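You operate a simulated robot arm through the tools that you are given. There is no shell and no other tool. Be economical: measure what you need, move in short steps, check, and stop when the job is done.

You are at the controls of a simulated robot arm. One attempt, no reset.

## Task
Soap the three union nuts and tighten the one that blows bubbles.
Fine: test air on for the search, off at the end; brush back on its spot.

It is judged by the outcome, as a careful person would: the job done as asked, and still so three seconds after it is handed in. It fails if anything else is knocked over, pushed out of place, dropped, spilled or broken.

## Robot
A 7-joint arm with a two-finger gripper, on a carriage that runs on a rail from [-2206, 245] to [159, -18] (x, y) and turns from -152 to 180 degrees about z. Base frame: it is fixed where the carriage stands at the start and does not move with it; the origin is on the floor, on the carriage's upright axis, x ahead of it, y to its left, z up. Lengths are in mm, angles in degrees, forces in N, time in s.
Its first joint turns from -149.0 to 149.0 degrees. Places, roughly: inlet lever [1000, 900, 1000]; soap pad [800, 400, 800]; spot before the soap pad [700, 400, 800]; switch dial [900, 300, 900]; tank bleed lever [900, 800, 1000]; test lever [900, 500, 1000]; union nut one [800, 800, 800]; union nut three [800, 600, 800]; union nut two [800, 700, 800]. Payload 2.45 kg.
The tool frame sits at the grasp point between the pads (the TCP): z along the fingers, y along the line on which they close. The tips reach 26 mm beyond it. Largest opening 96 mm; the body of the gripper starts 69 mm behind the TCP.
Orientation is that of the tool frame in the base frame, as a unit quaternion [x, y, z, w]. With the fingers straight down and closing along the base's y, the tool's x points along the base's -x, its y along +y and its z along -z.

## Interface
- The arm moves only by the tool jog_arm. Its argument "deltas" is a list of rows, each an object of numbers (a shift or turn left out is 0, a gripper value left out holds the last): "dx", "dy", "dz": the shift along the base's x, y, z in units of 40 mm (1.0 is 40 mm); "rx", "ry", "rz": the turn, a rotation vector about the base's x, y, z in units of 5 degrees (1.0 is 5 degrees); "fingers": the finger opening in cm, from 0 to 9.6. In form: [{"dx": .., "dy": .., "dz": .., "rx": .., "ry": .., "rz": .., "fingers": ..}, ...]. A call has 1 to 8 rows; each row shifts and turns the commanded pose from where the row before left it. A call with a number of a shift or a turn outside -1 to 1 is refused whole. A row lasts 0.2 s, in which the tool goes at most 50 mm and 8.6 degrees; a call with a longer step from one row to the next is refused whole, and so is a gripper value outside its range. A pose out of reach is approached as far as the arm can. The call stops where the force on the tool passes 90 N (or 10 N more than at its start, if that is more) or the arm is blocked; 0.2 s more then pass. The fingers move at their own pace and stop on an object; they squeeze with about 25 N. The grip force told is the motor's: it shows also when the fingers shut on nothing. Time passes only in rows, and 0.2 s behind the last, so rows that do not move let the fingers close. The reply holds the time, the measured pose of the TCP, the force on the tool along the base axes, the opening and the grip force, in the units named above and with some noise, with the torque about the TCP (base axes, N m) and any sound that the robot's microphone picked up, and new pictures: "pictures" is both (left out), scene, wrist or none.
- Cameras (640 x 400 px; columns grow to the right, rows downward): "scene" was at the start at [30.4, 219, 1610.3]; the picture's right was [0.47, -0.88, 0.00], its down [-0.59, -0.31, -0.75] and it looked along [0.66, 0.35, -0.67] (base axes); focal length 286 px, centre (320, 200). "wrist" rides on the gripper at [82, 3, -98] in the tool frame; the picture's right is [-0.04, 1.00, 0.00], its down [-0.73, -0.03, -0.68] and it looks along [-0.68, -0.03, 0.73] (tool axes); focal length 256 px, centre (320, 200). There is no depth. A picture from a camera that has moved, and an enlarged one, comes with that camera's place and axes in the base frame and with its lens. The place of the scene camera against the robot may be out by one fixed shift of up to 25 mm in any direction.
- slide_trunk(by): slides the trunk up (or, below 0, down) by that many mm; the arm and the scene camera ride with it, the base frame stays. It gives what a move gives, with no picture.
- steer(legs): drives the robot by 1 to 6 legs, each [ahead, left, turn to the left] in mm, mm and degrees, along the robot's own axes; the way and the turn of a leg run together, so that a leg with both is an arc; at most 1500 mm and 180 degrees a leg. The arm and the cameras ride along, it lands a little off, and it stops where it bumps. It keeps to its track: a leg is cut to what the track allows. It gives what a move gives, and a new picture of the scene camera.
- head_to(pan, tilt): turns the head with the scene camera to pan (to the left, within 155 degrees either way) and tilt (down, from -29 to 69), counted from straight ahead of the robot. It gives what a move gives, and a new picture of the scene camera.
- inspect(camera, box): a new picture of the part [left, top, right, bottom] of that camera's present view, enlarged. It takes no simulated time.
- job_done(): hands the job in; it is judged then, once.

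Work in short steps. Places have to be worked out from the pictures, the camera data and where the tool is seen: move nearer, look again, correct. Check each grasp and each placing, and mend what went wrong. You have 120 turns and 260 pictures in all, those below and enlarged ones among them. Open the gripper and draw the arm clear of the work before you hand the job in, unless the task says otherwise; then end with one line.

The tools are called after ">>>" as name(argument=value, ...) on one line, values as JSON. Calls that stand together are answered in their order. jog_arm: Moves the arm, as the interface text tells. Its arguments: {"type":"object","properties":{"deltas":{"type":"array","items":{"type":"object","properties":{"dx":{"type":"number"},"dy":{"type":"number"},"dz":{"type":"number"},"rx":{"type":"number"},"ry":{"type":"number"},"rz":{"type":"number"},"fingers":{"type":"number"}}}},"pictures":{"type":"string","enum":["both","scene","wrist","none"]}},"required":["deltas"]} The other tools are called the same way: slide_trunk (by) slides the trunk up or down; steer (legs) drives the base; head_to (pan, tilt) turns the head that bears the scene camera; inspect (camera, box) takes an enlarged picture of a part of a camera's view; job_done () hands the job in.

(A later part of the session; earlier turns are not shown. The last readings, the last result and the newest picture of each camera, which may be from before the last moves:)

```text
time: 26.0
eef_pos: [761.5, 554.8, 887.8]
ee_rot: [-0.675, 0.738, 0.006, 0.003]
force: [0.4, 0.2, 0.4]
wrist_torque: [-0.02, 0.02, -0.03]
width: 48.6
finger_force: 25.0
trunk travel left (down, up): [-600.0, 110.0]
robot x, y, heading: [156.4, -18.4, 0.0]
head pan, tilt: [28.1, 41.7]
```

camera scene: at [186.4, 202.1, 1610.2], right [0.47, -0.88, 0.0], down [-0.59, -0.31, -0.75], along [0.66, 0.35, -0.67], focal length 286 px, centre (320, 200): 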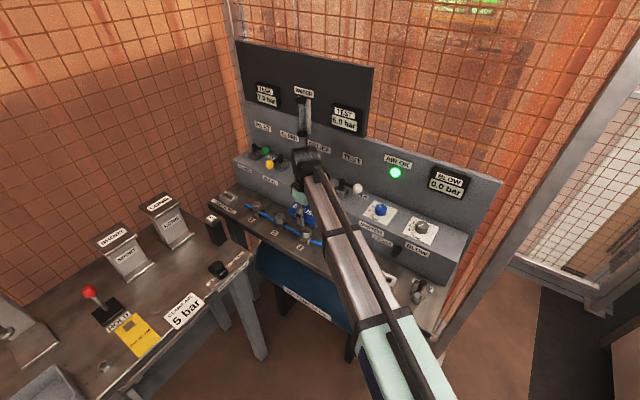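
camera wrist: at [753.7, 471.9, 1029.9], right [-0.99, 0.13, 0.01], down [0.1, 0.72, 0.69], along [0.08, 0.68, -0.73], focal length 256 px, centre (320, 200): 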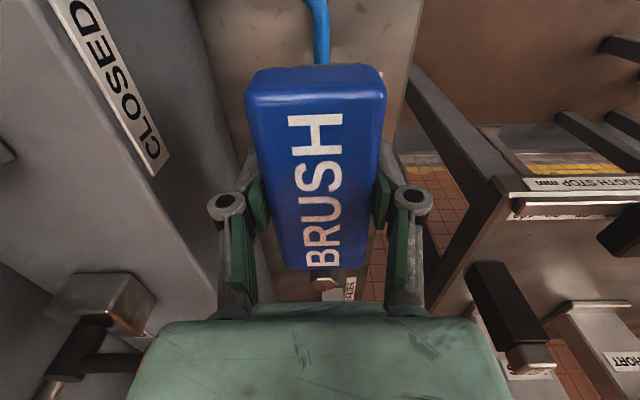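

Still no clear contact; I'll go down a little further.

>>> jog_arm(deltas=[{"dz": -0.08}, {"dz": -0.06}, {}], pictures="none")

>>> inspect(camera="scene", box=[260, 190, 360, 260])

```text
time: 26.8
eef_pos: [762.3, 554.7, 883.2]
ee_rot: [-0.676, 0.737, 0.006, 0.004]
force: [1.2, 1.8, 16.6]
wrist_torque: [0.03, -0.05, 0.0]
width: 48.3
finger_force: 25.0
trunk travel left (down, up): [-600.0, 110.0]
robot x, y, heading: [158.6, -19.7, -0.2]
head pan, tilt: [28.1, 41.7]
```

```text
5.71 times, centred on (310, 225) of scene
camera zoom: at [185.2, 200.6, 1610.6], right [0.47, -0.88, 0.0], down [-0.59, -0.31, -0.75], along [0.66, 0.35, -0.66], focal length 1636 px, centre (377, 57)
```

zoom: 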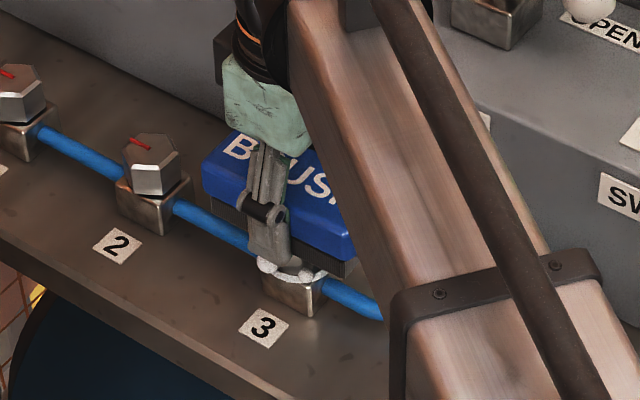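

White soap foam now rings nut 3. I'll lift and move to nut 2 at (772, 672).

>>> jog_arm(deltas=[{"dz": 0.6}, {"dz": 0.5}, {"dy": 1, "dx": 0.09}, {"dy": 1, "dx": 0.09}, {"dy": 0.93, "dx": 0.07}, {}], pictures="wrist")

>>> inspect(camera="scene", box=[230, 180, 350, 260])

```text
time: 28.2
eef_pos: [773.8, 672.2, 925.9]
ee_rot: [-0.676, 0.737, 0.005, 0.002]
force: [0.6, -0.4, -1.6]
wrist_torque: [-0.01, 0.0, 0.03]
width: 48.6
finger_force: 24.6
trunk travel left (down, up): [-600.0, 110.0]
robot x, y, heading: [151.0, -15.8, 0.0]
head pan, tilt: [28.1, 41.7]
camera wrist: at [763.5, 589.8, 1024.0], right [-0.99, 0.13, 0.01], down [0.1, 0.72, 0.69], along [0.08, 0.68, -0.73], focal length 256 px, centre (320, 200)
```

wrist: 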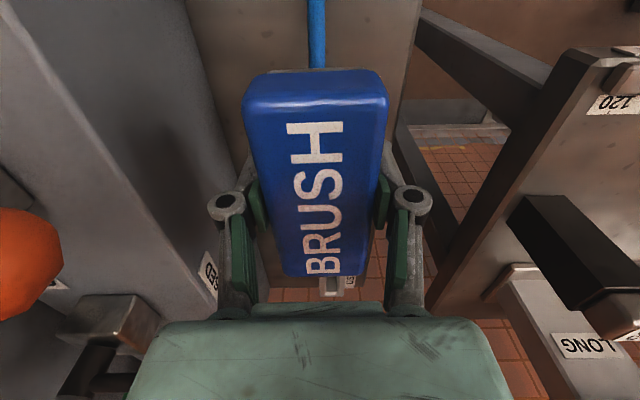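

```text
5.00 times, centred on (290, 220) of scene
camera zoom: at [186.4, 202.1, 1610.2], right [0.47, -0.88, 0.0], down [-0.59, -0.31, -0.75], along [0.66, 0.35, -0.67], focal length 1432 px, centre (470, 100)
```

zoom: 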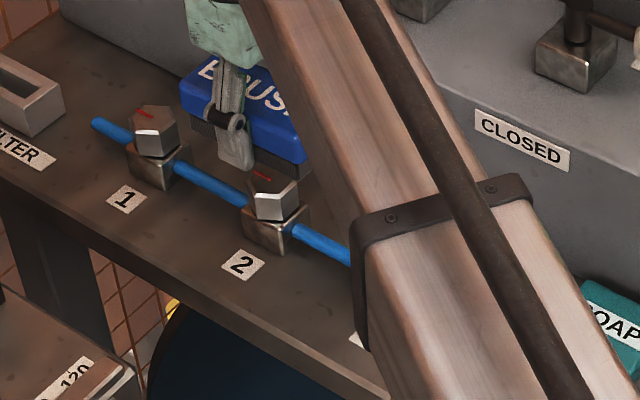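

Over nut 2. Lowering to about 883.

>>> jog_arm(deltas=[{"dz": -0.5}, {"dz": -0.3}, {"dz": -0.1}, {"dz": -0.08}, {"dz": -0.08}, {}], pictures="none")

>>> inspect(camera="scene", box=[230, 180, 350, 260])

```text
time: 29.6
eef_pos: [771.9, 672.7, 884.6]
ee_rot: [-0.675, 0.737, 0.006, 0.003]
force: [0.5, 1.1, 0.5]
wrist_torque: [-0.01, 0.01, 0.01]
width: 48.5
finger_force: 24.5
trunk travel left (down, up): [-600.0, 110.0]
robot x, y, heading: [157.3, -18.1, -0.1]
head pan, tilt: [28.1, 41.7]
```

```text
5.00 times, centred on (290, 220) of scene
camera zoom: at [186.4, 201.8, 1610.3], right [0.47, -0.88, 0.0], down [-0.59, -0.31, -0.75], along [0.66, 0.35, -0.67], focal length 1432 px, centre (470, 100)
```

zoom: 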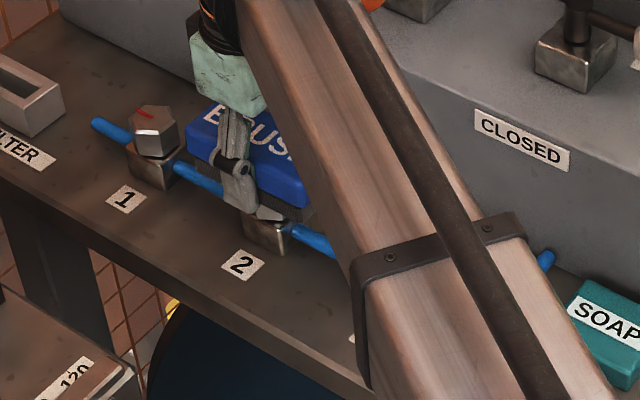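

>>> jog_arm(deltas=[{"dz": -0.07}, {"dz": -0.04}, {}], pictures="none")

>>> inspect(camera="scene", box=[230, 180, 350, 260])

```text
time: 30.4
eef_pos: [771.6, 672.7, 882.4]
ee_rot: [-0.675, 0.737, 0.006, 0.004]
force: [2.3, 3.8, 17.9]
wrist_torque: [0.07, -0.03, 0.02]
width: 48.5
finger_force: 25.0
trunk travel left (down, up): [-600.0, 110.0]
robot x, y, heading: [159.9, -19.6, 0.0]
head pan, tilt: [28.1, 41.7]
```

```text
5.00 times, centred on (290, 220) of scene
camera zoom: at [185.1, 200.3, 1610.7], right [0.47, -0.88, 0.0], down [-0.59, -0.31, -0.75], along [0.66, 0.35, -0.66], focal length 1432 px, centre (470, 100)
```

zoom: 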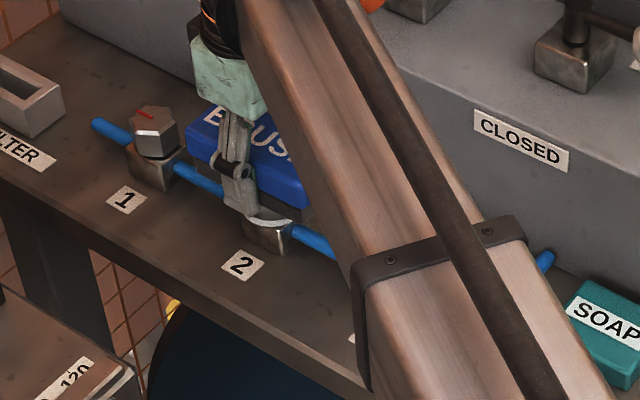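

Nut 2 is foamed. I'll lift and go as far towards nut 1 as the arm reaches; the brush extends 50 mm beyond the TCP.

>>> jog_arm(deltas=[{"dz": 0.6}, {"dz": 0.5}, {"dy": 0.8, "dx": 0.07}, {"dy": 0.8, "dx": 0.07}, {"dy": 0.5, "dx": 0.05}, {}], pictures="wrist")

>>> inspect(camera="scene", box=[220, 170, 340, 250])

```text
time: 31.8
eef_pos: [780.4, 755.5, 923.2]
ee_rot: [-0.675, 0.737, 0.006, 0.002]
force: [0.0, 0.3, -1.3]
wrist_torque: [0.01, -0.03, 0.01]
width: 48.6
finger_force: 25.6
trunk travel left (down, up): [-600.0, 110.0]
robot x, y, heading: [157.2, -16.4, 0.1]
head pan, tilt: [28.1, 41.7]
camera wrist: at [770.6, 673.8, 1021.7], right [-0.99, 0.13, 0.01], down [0.1, 0.72, 0.69], along [0.08, 0.68, -0.73], focal length 256 px, centre (320, 200)
```

wrist: 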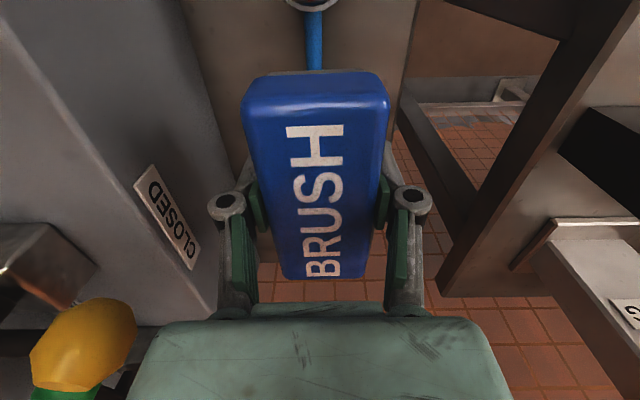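

```text
5.00 times, centred on (280, 210) of scene
camera zoom: at [186.4, 201.9, 1610.3], right [0.47, -0.88, 0.0], down [-0.59, -0.31, -0.75], along [0.66, 0.35, -0.67], focal length 1432 px, centre (520, 150)
```

zoom: 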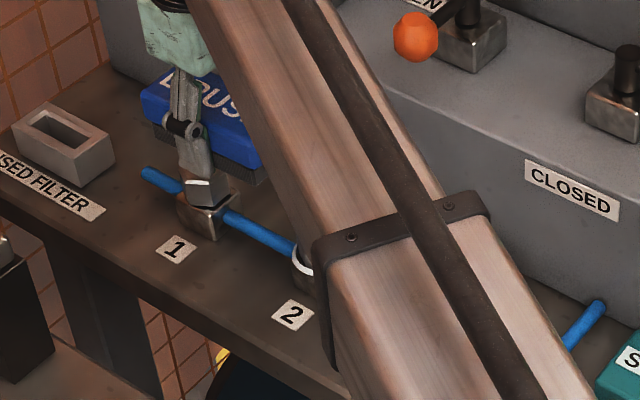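

It reached y=755 without complaint. I'll try 20 mm more, then lower.

>>> jog_arm(deltas=[{"dy": 0.5, "dx": 0.03}, {"dz": -0.5}, {"dz": -0.3}, {"dz": -0.08}, {}], pictures="none")

>>> inspect(camera="scene", box=[220, 170, 340, 250])

```text
time: 33.0
eef_pos: [780.1, 777.5, 886.5]
ee_rot: [-0.676, 0.737, 0.006, 0.003]
force: [0.5, -0.9, -1.1]
wrist_torque: [0.01, 0.0, 0.01]
width: 48.4
finger_force: 24.9
trunk travel left (down, up): [-600.0, 110.0]
robot x, y, heading: [155.8, -18.0, -0.1]
head pan, tilt: [28.1, 41.7]
```

```text
5.00 times, centred on (280, 210) of scene
camera zoom: at [186.4, 201.8, 1610.3], right [0.47, -0.88, 0.0], down [-0.59, -0.31, -0.75], along [0.66, 0.35, -0.67], focal length 1432 px, centre (520, 150)
```

zoom: 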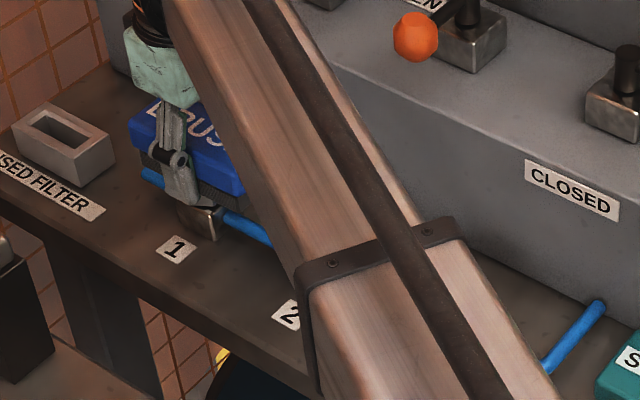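

Reach is fine here. A few more millimetres down to contact.

>>> jog_arm(deltas=[{"dz": -0.08}, {"dz": -0.06}, {}], pictures="none")

>>> inspect(camera="scene", box=[220, 170, 340, 250])

```text
time: 33.8
eef_pos: [780.9, 776.1, 881.9]
ee_rot: [-0.675, 0.737, 0.006, 0.002]
force: [0.6, 1.8, 2.0]
wrist_torque: [0.09, -0.07, -0.01]
width: 48.1
finger_force: 24.7
trunk travel left (down, up): [-600.0, 110.0]
robot x, y, heading: [157.1, -18.2, -0.0]
head pan, tilt: [28.1, 41.7]
```

```text
5.00 times, centred on (280, 210) of scene
camera zoom: at [186.2, 201.6, 1610.4], right [0.47, -0.88, 0.0], down [-0.59, -0.31, -0.75], along [0.66, 0.35, -0.67], focal length 1432 px, centre (520, 150)
```

zoom: 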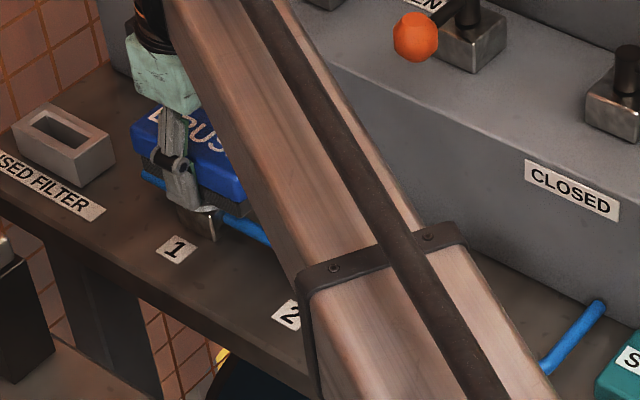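

>>> jog_arm(deltas=[{"dz": -0.05}, {"dz": -0.04}, {}], pictures="none")

>>> inspect(camera="scene", box=[220, 170, 340, 250])

```text
time: 34.6
eef_pos: [780.3, 775.5, 880.2]
ee_rot: [-0.676, 0.737, 0.007, 0.003]
force: [-0.4, 1.3, 18.4]
wrist_torque: [0.11, 0.02, 0.0]
width: 48.6
finger_force: 25.2
trunk travel left (down, up): [-600.0, 110.0]
robot x, y, heading: [152.0, -19.9, 0.2]
head pan, tilt: [28.1, 41.7]
```

```text
5.00 times, centred on (280, 210) of scene
camera zoom: at [184.8, 199.9, 1610.7], right [0.47, -0.88, 0.0], down [-0.59, -0.31, -0.75], along [0.66, 0.35, -0.66], focal length 1432 px, centre (520, 150)
```

zoom: 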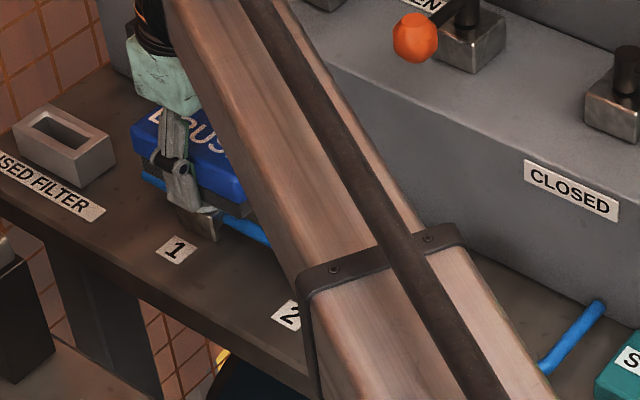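

Pressed at 18 N with a sign of foam. I'll lift and draw back towards the brush spot so the scene camera sees all three nuts.

>>> jog_arm(deltas=[{"dz": 0.8}, {"dz": 0.8}, {"dy": -1}, {"dy": -1}, {"dy": -1}, {"dy": -1}, {"dy": -1}, {"dy": -1}], pictures="none")

>>> jog_arm(deltas=[{"dy": -1, "dx": -0.55}, {"dy": -1, "dx": -0.55}, {"dy": -1, "dx": -0.55}, {}], pictures="scene")

>>> inspect(camera="scene", box=[220, 180, 340, 260])

```text
time: 36.4
eef_pos: [783.0, 536.8, 944.6]
ee_rot: [-0.676, 0.737, 0.007, 0.003]
force: [-1.4, 0.3, -1.8]
wrist_torque: [-0.02, 0.01, 0.01]
width: 48.3
finger_force: 25.5
trunk travel left (down, up): [-600.0, 110.0]
robot x, y, heading: [157.8, -19.7, 0.1]
head pan, tilt: [28.1, 41.7]
```

```text
time: 37.4
eef_pos: [714.3, 417.8, 944.2]
ee_rot: [-0.675, 0.738, 0.006, 0.003]
force: [0.9, 0.1, -0.1]
wrist_torque: [-0.02, -0.01, 0.04]
width: 48.3
finger_force: 25.7
trunk travel left (down, up): [-600.0, 110.0]
robot x, y, heading: [155.7, -16.9, 0.0]
head pan, tilt: [28.1, 41.7]
camera scene: at [186.3, 201.4, 1610.3], right [0.47, -0.88, 0.0], down [-0.59, -0.31, -0.75], along [0.66, 0.35, -0.67], focal length 286 px, centre (320, 200)
```

scene: 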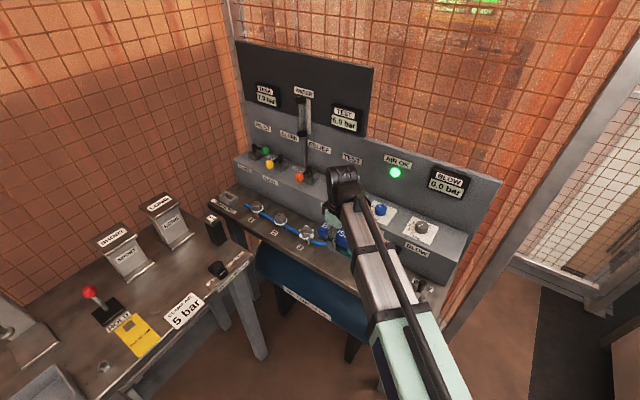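

```text
5.00 times, centred on (280, 220) of scene
camera zoom: at [186.3, 201.4, 1610.3], right [0.47, -0.88, 0.0], down [-0.59, -0.31, -0.75], along [0.66, 0.35, -0.67], focal length 1432 px, centre (520, 100)
```

zoom: 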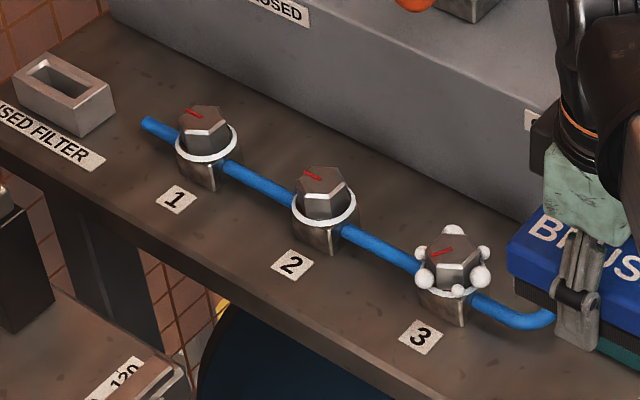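

All three are soaped; nut 3 blows bubbles, while 1 and 2 have a plain ring. I'll put the brush back on its spot first (713.5, 402, 832).

>>> jog_arm(deltas=[{"dy": -0.4, "dz": -0.4}, {"dz": -0.8}, {"dz": -0.8}, {"dz": -0.5}, {}])

```text
time: 38.6
eef_pos: [714.9, 400.7, 843.4]
ee_rot: [-0.676, 0.737, 0.006, 0.003]
force: [-0.5, 0.0, -1.4]
wrist_torque: [0.03, 0.01, 0.01]
width: 48.4
finger_force: 24.9
trunk travel left (down, up): [-600.0, 110.0]
robot x, y, heading: [154.7, -17.2, -0.0]
head pan, tilt: [28.1, 41.7]
camera scene: at [186.5, 201.8, 1610.3], right [0.47, -0.88, 0.0], down [-0.59, -0.31, -0.75], along [0.66, 0.35, -0.67], focal length 286 px, centre (320, 200)
camera wrist: at [705.5, 318.2, 941.2], right [-0.99, 0.13, 0.01], down [0.1, 0.72, 0.69], along [0.08, 0.68, -0.73], focal length 256 px, centre (320, 200)
```

scene: 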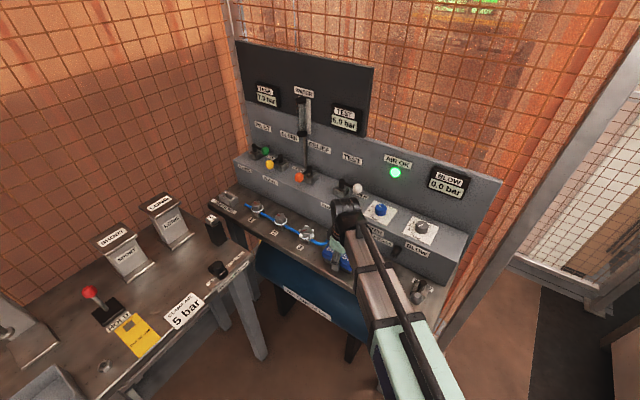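
wrist: 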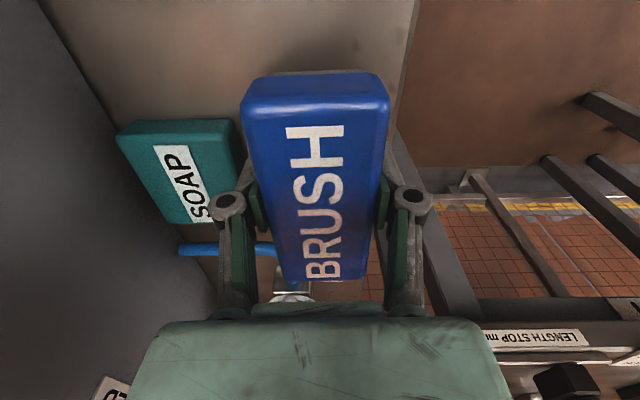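

The brush has slid up a few mm in the grip, so it will touch a bit lower. I'll lower gently until it touches.

>>> jog_arm(deltas=[{"dx": -0.03, "dy": 0.02, "dz": -0.15}, {"dz": -0.1}, {"dz": -0.05}, {}], pictures="none")

```text
time: 39.6
eef_pos: [714.7, 401.9, 831.0]
ee_rot: [-0.675, 0.737, 0.007, 0.003]
force: [-1.0, -0.8, -1.8]
wrist_torque: [-0.01, -0.02, 0.03]
width: 48.5
finger_force: 25.0
trunk travel left (down, up): [-600.0, 110.0]
robot x, y, heading: [157.3, -17.5, 0.0]
head pan, tilt: [28.1, 41.7]
```

>>> jog_arm(deltas=[{"dz": -0.05}, {"dz": -0.04}, {}], pictures="none")

```text
time: 40.4
eef_pos: [713.7, 401.2, 827.6]
ee_rot: [-0.675, 0.737, 0.007, 0.003]
force: [-0.2, 0.5, -0.4]
wrist_torque: [0.0, -0.02, 0.02]
width: 48.2
finger_force: 24.8
trunk travel left (down, up): [-600.0, 110.0]
robot x, y, heading: [154.3, -16.6, -0.0]
head pan, tilt: [28.1, 41.7]
```

>>> jog_arm(deltas=[{"dz": -0.04}, {"dz": -0.03}, {}], pictures="none")

>>> inspect(camera="scene", box=[310, 220, 390, 280])

```text
time: 41.2
eef_pos: [714.0, 402.3, 825.3]
ee_rot: [-0.676, 0.737, 0.006, 0.003]
force: [0.4, -1.2, 5.1]
wrist_torque: [-0.11, -0.22, -0.01]
width: 48.2
finger_force: 25.0
trunk travel left (down, up): [-600.0, 110.0]
robot x, y, heading: [154.8, -16.8, 0.0]
head pan, tilt: [28.1, 41.7]
```

```text
6.67 times, centred on (350, 250) of scene
camera zoom: at [186.0, 201.4, 1610.4], right [0.47, -0.88, 0.0], down [-0.59, -0.31, -0.75], along [0.66, 0.35, -0.67], focal length 1909 px, centre (120, -133)
```

zoom: 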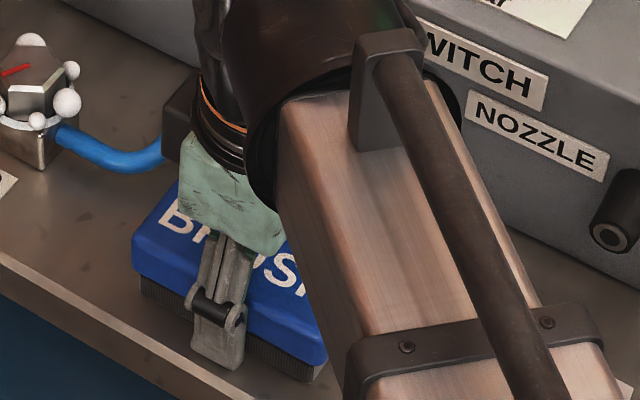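

It is touching the bench (5 N). I'll open to 64 mm and let it settle, then check before rising.

>>> jog_arm(deltas=[{"dz": -0.02}, {"fingers": 6.4}, {}, {}], pictures="wrist")

```text
time: 42.2
eef_pos: [712.9, 402.4, 823.1]
ee_rot: [-0.676, 0.737, 0.006, 0.003]
force: [-0.2, 0.0, 0.0]
wrist_torque: [-0.02, 0.02, -0.01]
width: 64.4
finger_force: 0.1
trunk travel left (down, up): [-600.0, 110.0]
robot x, y, heading: [155.7, -16.0, -0.1]
head pan, tilt: [28.1, 41.7]
camera wrist: at [703.8, 319.0, 921.1], right [-0.99, 0.13, 0.01], down [0.1, 0.72, 0.69], along [0.08, 0.68, -0.73], focal length 256 px, centre (320, 200)
```

wrist: 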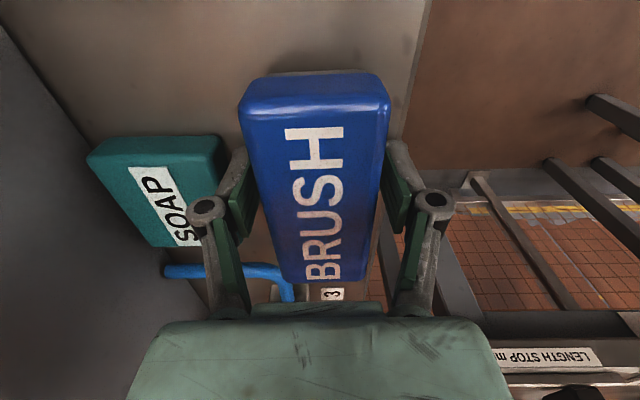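

Released and resting. I'll rise straight up to the earlier viewing height (≈918) to compare the brush spot.

>>> jog_arm(deltas=[{"dz": 0.5}, {"dz": 0.9}, {"dz": 1}, {"fingers": 9.6}])

>>> inspect(camera="wrist", box=[150, 0, 390, 310])

```text
time: 43.2
eef_pos: [715.6, 400.2, 918.8]
ee_rot: [-0.675, 0.738, 0.006, 0.004]
force: [-0.1, -0.5, 0.1]
wrist_torque: [-0.02, 0.0, 0.0]
width: 95.5
finger_force: 0.0
trunk travel left (down, up): [-600.0, 110.0]
robot x, y, heading: [156.5, -18.8, 0.1]
head pan, tilt: [28.1, 41.7]
camera scene: at [186.2, 201.5, 1610.3], right [0.47, -0.88, 0.0], down [-0.59, -0.31, -0.75], along [0.66, 0.35, -0.67], focal length 286 px, centre (320, 200)
camera wrist: at [705.5, 316.9, 1017.9], right [-0.99, 0.13, 0.01], down [0.1, 0.72, 0.69], along [0.08, 0.68, -0.73], focal length 256 px, centre (320, 200)
```

scene: 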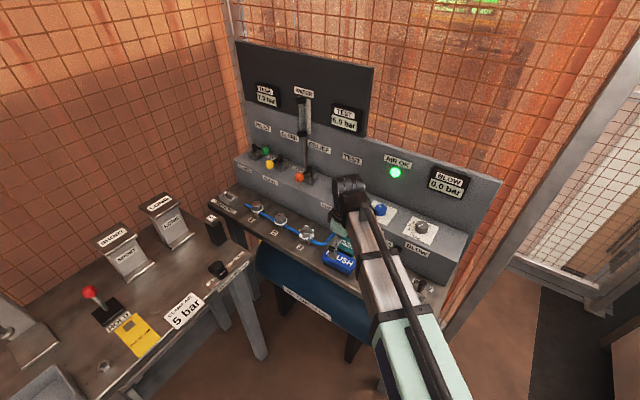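
wrist: 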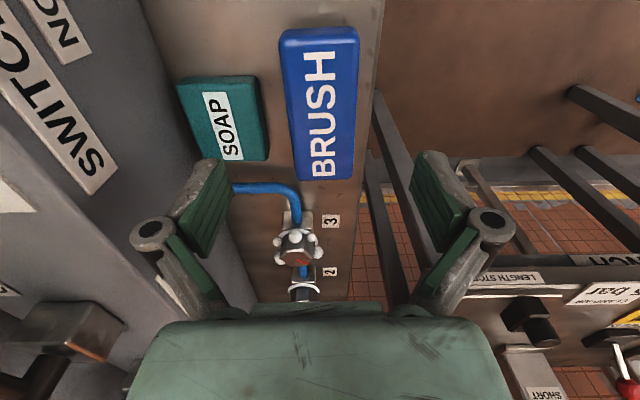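

```text
1.29 times, centred on (270, 155) of wrist
camera zoom: at [705.5, 316.9, 1017.9], right [-0.99, 0.13, 0.01], down [0.1, 0.72, 0.69], along [0.08, 0.68, -0.73], focal length 330 px, centre (384, 258)
```

zoom: 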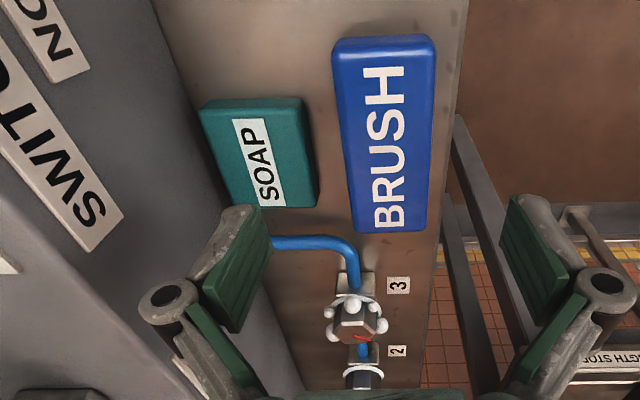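

The brush is back within about a millimetre of its spot, relative to the pad. Nut 3's red mark is about 60° anticlockwise of the marks on nuts 1 and 2, so it needs roughly a 60° clockwise turn. I'll go above nut 3 with yaw ≈ 60°.

>>> jog_arm(deltas=[{"dz": 0.9, "rz": -1}, {"dx": 0.28, "dy": 0.96, "rz": -1}, {"dx": 0.28, "dy": 0.96, "rz": -1}, {"dx": 0.28, "dy": 0.96, "rz": -1}, {"dx": 0.29, "dy": 0.96, "rz": -1}, {}])

>>> inspect(camera="wrist", box=[240, 40, 400, 140])

```text
time: 44.6
eef_pos: [759.1, 556.8, 956.1]
ee_rot: [-0.5, 0.866, 0.006, 0.005]
force: [0.7, -0.5, -0.4]
wrist_torque: [0.06, 0.02, 0.01]
width: 96.0
finger_force: 0.2
trunk travel left (down, up): [-600.0, 110.0]
robot x, y, heading: [157.4, -16.0, -0.0]
head pan, tilt: [28.1, 41.7]
camera scene: at [186.4, 202.1, 1610.2], right [0.47, -0.88, 0.0], down [-0.59, -0.31, -0.75], along [0.66, 0.35, -0.67], focal length 286 px, centre (320, 200)
camera wrist: at [714.7, 485.6, 1053.8], right [-0.84, 0.53, 0.01], down [0.39, 0.61, 0.69], along [0.36, 0.58, -0.73], focal length 256 px, centre (320, 200)
```

scene: 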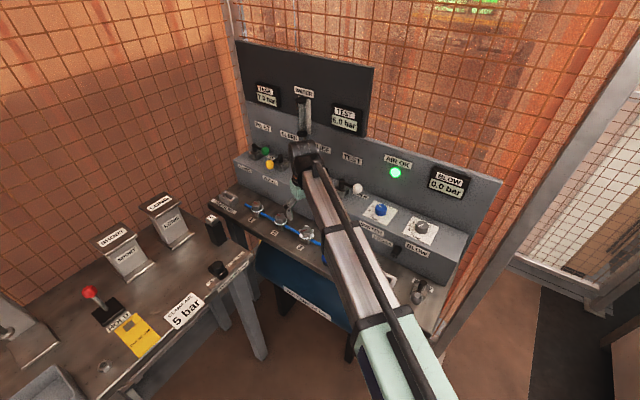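
wrist: 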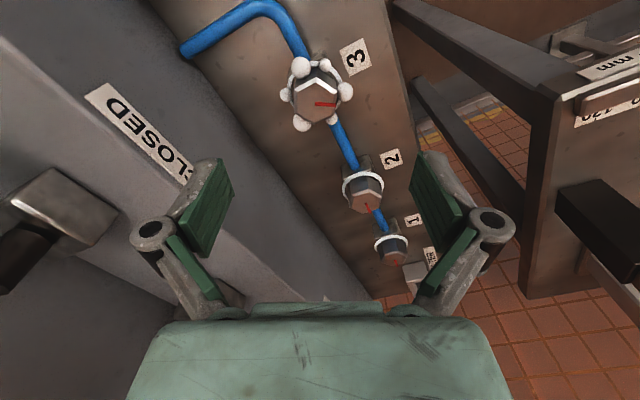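

```text
4.00 times, centred on (320, 90) of wrist
camera zoom: at [714.7, 485.6, 1053.8], right [-0.84, 0.53, 0.01], down [0.39, 0.61, 0.69], along [0.36, 0.58, -0.73], focal length 1024 px, centre (320, 640)
```

zoom: 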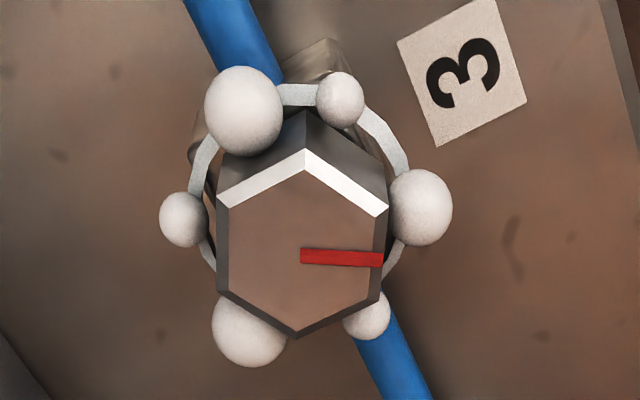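

The hex flats line up with the closing axis at this yaw, with the nut centre at (762, 555), about 34 mm across flats. I'll set a 60 mm opening, centre, and lower most of the way.

>>> jog_arm(deltas=[{"dx": 0.06, "dy": -0.04, "dz": -0.5, "fingers": 6.0}, {"dz": -0.8}, {"dz": -0.7}, {}])

>>> inspect(camera="scene", box=[260, 190, 360, 260])

```text
time: 45.6
eef_pos: [760.2, 554.1, 876.0]
ee_rot: [-0.499, 0.866, 0.005, 0.004]
force: [-0.6, 0.1, -0.3]
wrist_torque: [-0.01, 0.0, 0.01]
width: 60.1
finger_force: 0.0
trunk travel left (down, up): [-600.0, 110.0]
robot x, y, heading: [156.7, -16.8, -0.1]
head pan, tilt: [28.1, 41.7]
camera scene: at [186.4, 201.8, 1610.3], right [0.47, -0.88, 0.0], down [-0.59, -0.31, -0.75], along [0.66, 0.35, -0.67], focal length 286 px, centre (320, 200)
camera wrist: at [716.8, 481.9, 973.9], right [-0.85, 0.53, 0.01], down [0.39, 0.61, 0.69], along [0.36, 0.58, -0.73], focal length 256 px, centre (320, 200)
```

scene: 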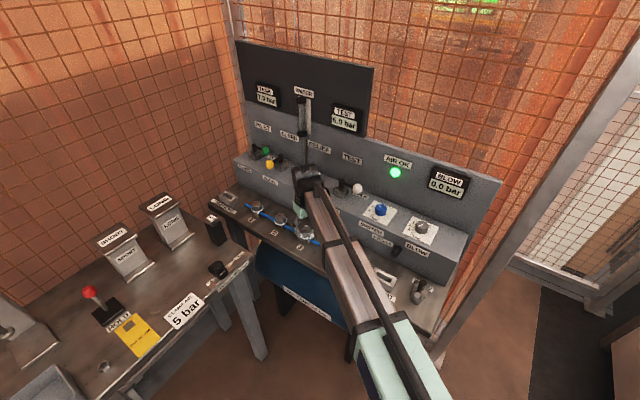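
wrist: 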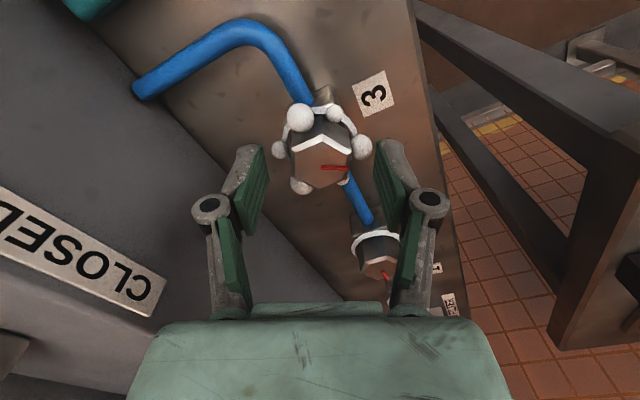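

```text
5.71 times, centred on (310, 225) of scene
camera zoom: at [186.4, 201.8, 1610.3], right [0.47, -0.88, 0.0], down [-0.59, -0.31, -0.75], along [0.66, 0.35, -0.67], focal length 1636 px, centre (377, 57)
```

zoom: 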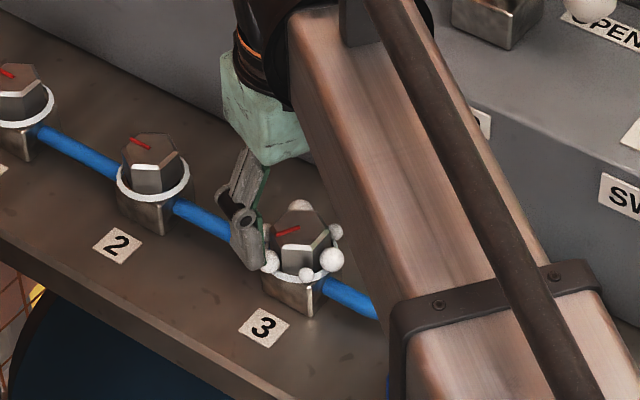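

The fingers straddle nut 3. I'll lower about 19 mm to z≈857 and close.

>>> jog_arm(deltas=[{"dz": -0.25}, {"dz": -0.22}, {"fingers": 2.5}, {}, {}])

>>> inspect(camera="wrist", box=[220, 60, 420, 260])

```text
time: 46.8
eef_pos: [760.8, 553.4, 858.0]
ee_rot: [-0.5, 0.866, 0.006, 0.004]
force: [2.8, 1.9, 6.5]
wrist_torque: [-0.34, 0.17, 0.04]
width: 37.5
finger_force: 45.0
trunk travel left (down, up): [-600.0, 110.0]
robot x, y, heading: [157.4, -15.0, -0.1]
head pan, tilt: [28.1, 41.7]
camera scene: at [186.1, 201.4, 1610.4], right [0.47, -0.88, 0.0], down [-0.59, -0.31, -0.75], along [0.66, 0.35, -0.67], focal length 286 px, centre (320, 200)
camera wrist: at [717.2, 482.9, 956.2], right [-0.85, 0.53, 0.01], down [0.39, 0.61, 0.69], along [0.36, 0.58, -0.73], focal length 256 px, centre (320, 200)
```

scene: 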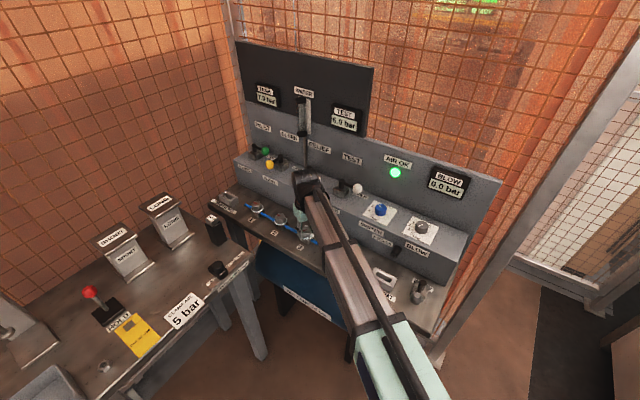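
wrist: 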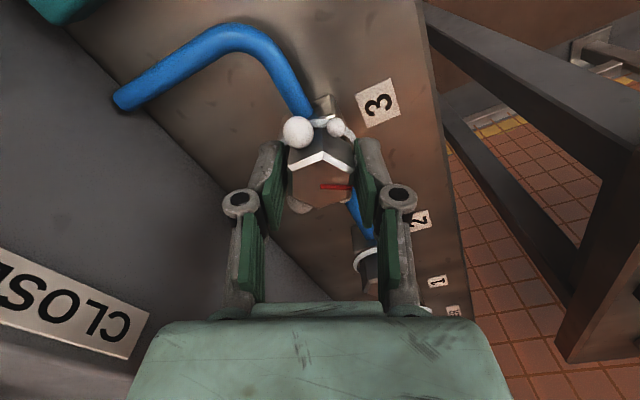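

```text
2.00 times, centred on (320, 160) of wrist
camera zoom: at [717.2, 482.9, 956.2], right [-0.85, 0.53, 0.01], down [0.39, 0.61, 0.69], along [0.36, 0.58, -0.73], focal length 512 px, centre (320, 280)
```

zoom: 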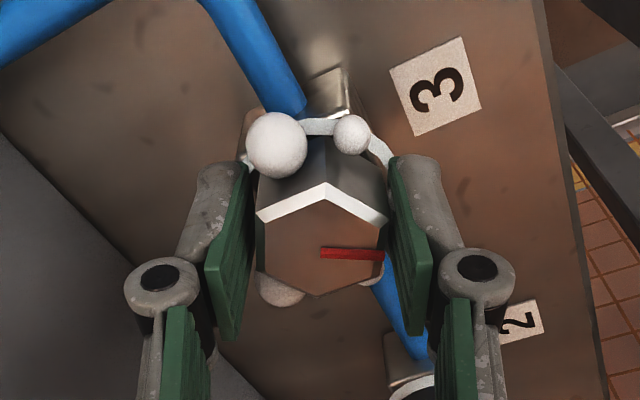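

Gripped at 37.5 mm on the flats. I'll start turning clockwise 15° and check torque and mark.

>>> jog_arm(deltas=[{}, {"rz": -1}, {"rz": -1}, {"rz": -1}, {}], pictures="none")

>>> inspect(camera="wrist", box=[220, 60, 420, 260])

```text
time: 48.0
eef_pos: [761.1, 554.3, 858.7]
ee_rot: [-0.383, 0.924, 0.005, 0.005]
force: [4.0, 10.0, 14.5]
wrist_torque: [-0.27, 0.57, 0.01]
width: 37.3
finger_force: 45.0
trunk travel left (down, up): [-600.0, 110.0]
robot x, y, heading: [156.7, -19.2, -0.1]
head pan, tilt: [28.1, 41.7]
```

```text
2.00 times, centred on (320, 160) of wrist
camera zoom: at [700.3, 496.6, 956.1], right [-0.68, 0.73, 0.01], down [0.54, 0.49, 0.69], along [0.5, 0.47, -0.73], focal length 512 px, centre (320, 280)
```

zoom: 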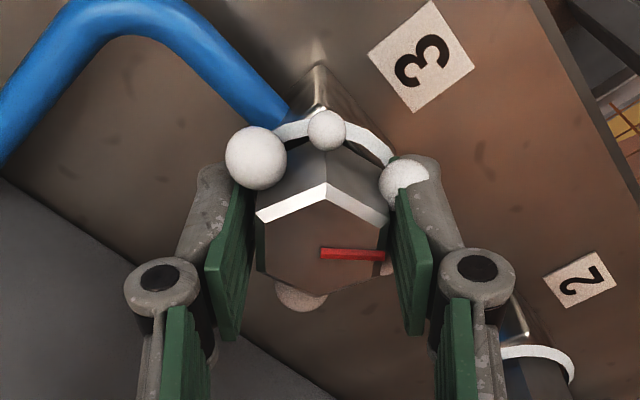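

The nut turns with the gripper at low torque. I'll continue 20° more.

>>> jog_arm(deltas=[{"rz": -1}, {"rz": -1}, {"rz": -1}, {"rz": -1}, {}], pictures="none")

>>> inspect(camera="wrist", box=[220, 60, 420, 260])

```text
time: 49.2
eef_pos: [759.4, 554.7, 857.8]
ee_rot: [-0.217, 0.976, 0.005, 0.006]
force: [1.5, 12.4, 21.1]
wrist_torque: [0.33, -0.13, 0.0]
width: 37.5
finger_force: 44.5
trunk travel left (down, up): [-600.0, 110.0]
robot x, y, heading: [158.6, -19.7, 0.2]
head pan, tilt: [28.1, 41.7]
```

```text
2.00 times, centred on (320, 160) of wrist
camera zoom: at [684.4, 520.7, 956.0], right [-0.39, 0.92, 0.01], down [0.67, 0.28, 0.69], along [0.63, 0.27, -0.72], focal length 512 px, centre (320, 280)
```

zoom: 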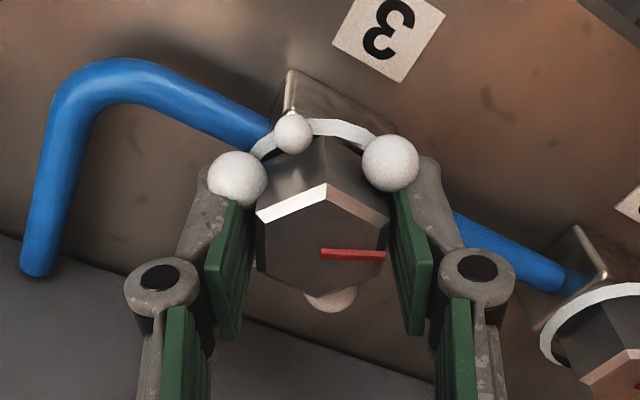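

Still turning freely with bubbles present. I'll continue 20°.

>>> jog_arm(deltas=[{"rz": -1}, {"rz": -1}, {"rz": -1}, {"rz": -1}, {}], pictures="none")

>>> inspect(camera="wrist", box=[220, 60, 420, 260])

```text
time: 50.4
eef_pos: [760.4, 554.0, 857.0]
ee_rot: [-0.043, 0.999, 0.003, 0.007]
force: [2.6, 15.2, 22.0]
wrist_torque: [0.37, -0.18, 0.02]
width: 37.5
finger_force: 45.1
trunk travel left (down, up): [-600.0, 110.0]
robot x, y, heading: [154.8, -20.1, -0.1]
head pan, tilt: [28.1, 41.7]
```

```text
2.00 times, centred on (320, 160) of wrist
camera zoom: at [677.7, 548.9, 956.0], right [-0.05, 1.0, 0.01], down [0.72, 0.03, 0.69], along [0.69, 0.04, -0.72], focal length 512 px, centre (320, 280)
```

zoom: 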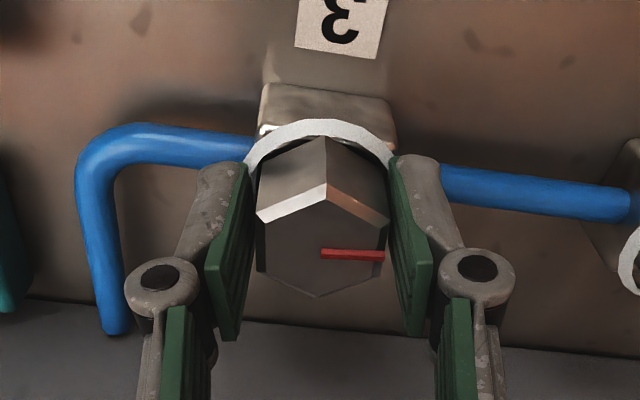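

The bubbles have stopped after about 55° of turn. I'll snug it 5° more to line its mark up with the other two, watching the torque.

>>> jog_arm(deltas=[{"rz": -0.5}, {"rz": -0.5}, {}], pictures="none")

>>> inspect(camera="wrist", box=[220, 60, 480, 260])

```text
time: 51.2
eef_pos: [760.1, 553.6, 857.9]
ee_rot: [0.0, 1.0, 0.004, 0.007]
force: [1.9, 16.5, 25.1]
wrist_torque: [0.45, -0.2, 0.02]
width: 37.3
finger_force: 45.2
trunk travel left (down, up): [-600.0, 110.0]
robot x, y, heading: [154.0, -18.5, 0.1]
head pan, tilt: [28.1, 41.7]
```

```text
2.00 times, centred on (350, 160) of wrist
camera zoom: at [677.7, 556.0, 956.0], right [0.04, 1.0, 0.01], down [0.72, -0.03, 0.69], along [0.69, -0.02, -0.73], focal length 512 px, centre (260, 280)
```

zoom: 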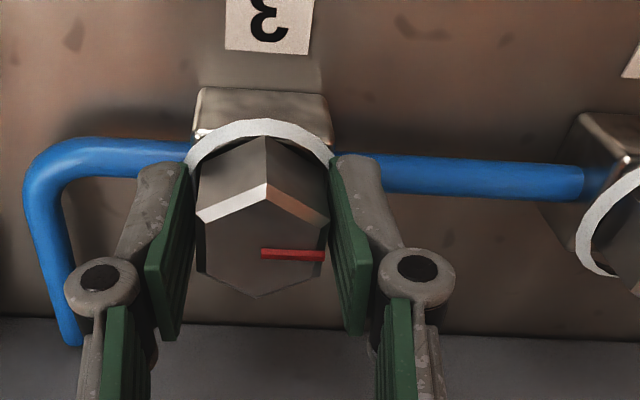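

Mark aligned with the others, no bubbles. I'll open, rise, and check the nuts with the test air still on.

>>> jog_arm(deltas=[{"fingers": 6.0}, {}, {"dz": 0.8}, {"dz": 1}, {"dz": 1}, {"dx": -0.5, "dz": 0.5}])

>>> inspect(camera="wrist", box=[260, 20, 560, 200])

>>> inspect(camera="scene", box=[220, 70, 420, 210])

```text
time: 52.6
eef_pos: [739.4, 553.6, 986.9]
ee_rot: [0.0, 1.0, 0.002, 0.005]
force: [0.0, -0.8, -0.7]
wrist_torque: [-0.02, 0.0, -0.01]
width: 60.1
finger_force: 0.0
trunk travel left (down, up): [-600.0, 110.0]
robot x, y, heading: [159.8, -15.9, 0.1]
head pan, tilt: [28.1, 41.7]
camera scene: at [186.3, 201.6, 1610.3], right [0.47, -0.88, 0.0], down [-0.59, -0.31, -0.75], along [0.66, 0.35, -0.67], focal length 286 px, centre (320, 200)
camera wrist: at [657.9, 555.9, 1085.5], right [0.04, 1.0, 0.01], down [0.73, -0.03, 0.69], along [0.69, -0.02, -0.73], focal length 256 px, centre (320, 200)
```

scene: 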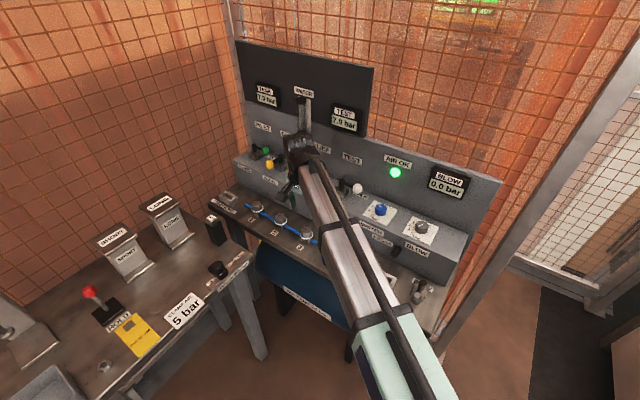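
wrist: 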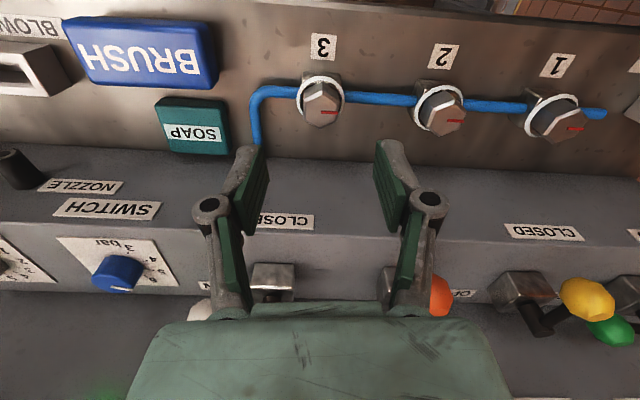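

```text
2.13 times, centred on (410, 110) of wrist
camera zoom: at [657.9, 555.9, 1085.5], right [0.04, 1.0, 0.01], down [0.73, -0.03, 0.69], along [0.69, -0.02, -0.73], focal length 546 px, centre (128, 392)
```

zoom: 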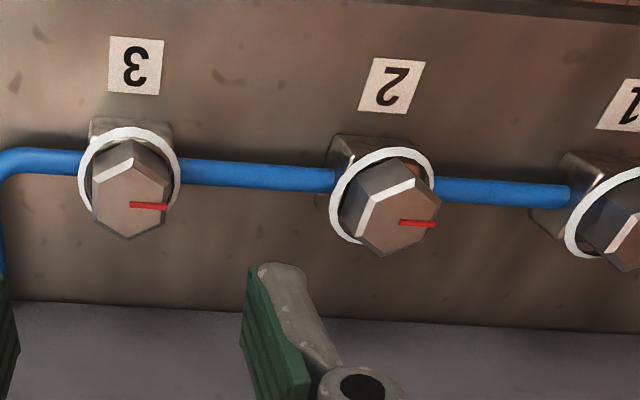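

```text
2.86 times, centred on (320, 140) of scene
camera zoom: at [186.3, 201.6, 1610.3], right [0.47, -0.88, 0.0], down [-0.59, -0.31, -0.75], along [0.66, 0.35, -0.67], focal length 818 px, centre (320, 371)
```

zoom: 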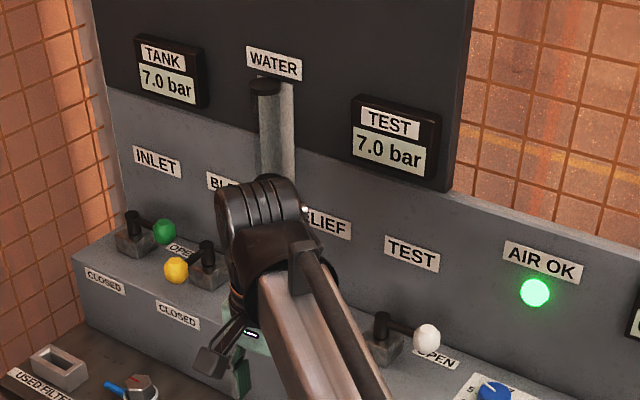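

The leak is sealed: the test gauge has risen to 7.0 bar and no nut bubbles. Now for closing the test lever. Its ball is at about (909, 432, 980), close to the back plate, so I'll hook it with one finger while the hand leans back (yaw 60°, tilt 30°). First I'll get that posture above and clear.

>>> jog_arm(deltas=[{"dz": 0.74, "dy": -0.3, "rz": 1}, {"dz": 0.74, "dy": -0.3, "rz": 1}, {"dz": 0.74, "dy": -0.3, "rz": 1}, {"dx": 0.6, "dy": -0.64, "rz": 1}, {"dx": 0.6, "dy": -0.64, "rz": 1}, {"dx": 0.6, "dy": -0.64, "rz": 1}, {"dx": 0.6, "dy": -0.64, "rz": 1}, {"dx": 0.6, "dy": -0.64, "rz": 1}], pictures="none")

>>> jog_arm(deltas=[{"rz": 1, "dz": 0.4}, {"rz": 1, "dz": 0.4}, {"rz": 1}, {"rz": 1}, {"rx": 0.866, "ry": -0.5}, {"rx": 0.866, "ry": -0.5}, {"rx": 0.866, "ry": -0.5}, {"rx": 0.866, "ry": -0.5}])

```text
time: 54.4
eef_pos: [860.7, 389.6, 1078.4]
ee_rot: [-0.343, 0.939, 0.004, 0.005]
force: [0.3, -0.2, 0.1]
wrist_torque: [-0.03, 0.02, 0.0]
width: 59.8
finger_force: 0.1
trunk travel left (down, up): [-600.0, 110.0]
robot x, y, heading: [152.6, -15.6, 0.1]
head pan, tilt: [28.1, 41.7]
```

```text
time: 56.2
eef_pos: [860.7, 389.1, 1110.9]
ee_rot: [-0.492, 0.852, 0.092, 0.155]
force: [-0.1, 0.6, -1.3]
wrist_torque: [-0.05, 0.0, -0.02]
width: 60.1
finger_force: 0.0
trunk travel left (down, up): [-600.0, 110.0]
robot x, y, heading: [154.3, -17.9, -0.1]
head pan, tilt: [28.1, 41.7]
camera scene: at [186.3, 201.7, 1610.3], right [0.47, -0.88, 0.0], down [-0.59, -0.31, -0.75], along [0.66, 0.35, -0.67], focal length 286 px, centre (320, 200)
camera wrist: at [803.6, 293.9, 1173.5], right [-0.85, 0.53, 0.02], down [0.25, 0.37, 0.89], along [0.47, 0.76, -0.45], focal length 256 px, centre (320, 200)
```

scene: 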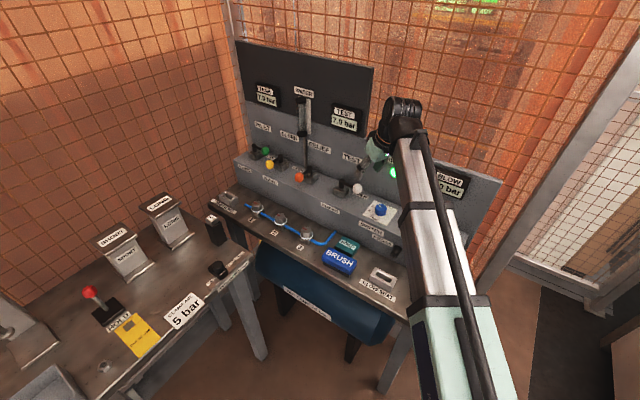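
wrist: 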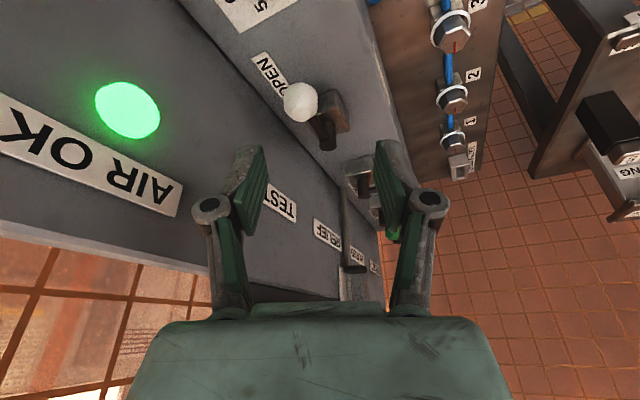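

Finger on the +x side is image left; the ball measures (911, 435, 980). A 20° tilt is enough. I'll approach to 60 mm short of it.

>>> jog_arm(deltas=[{"dx": 0.42, "dy": 0.36, "dz": -0.84}, {"dx": 0.42, "dy": 0.36, "dz": -0.84}, {}])

```text
time: 57.0
eef_pos: [895.3, 416.7, 1039.4]
ee_rot: [-0.493, 0.852, 0.092, 0.154]
force: [0.4, 0.2, 0.0]
wrist_torque: [0.01, 0.04, 0.02]
width: 60.0
finger_force: 0.0
trunk travel left (down, up): [-600.0, 110.0]
robot x, y, heading: [157.8, -15.4, -0.2]
head pan, tilt: [28.1, 41.7]
camera scene: at [186.5, 201.9, 1610.3], right [0.47, -0.88, 0.0], down [-0.59, -0.31, -0.75], along [0.66, 0.35, -0.67], focal length 286 px, centre (320, 200)
camera wrist: at [838.0, 321.5, 1104.8], right [-0.85, 0.53, 0.02], down [0.25, 0.37, 0.89], along [0.47, 0.76, -0.45], focal length 256 px, centre (320, 200)
```

scene: 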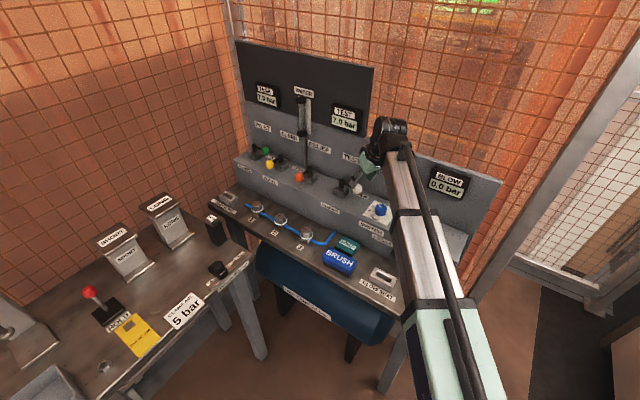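
wrist: 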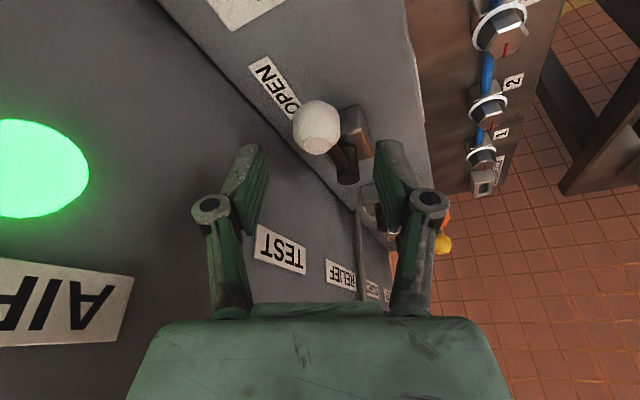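

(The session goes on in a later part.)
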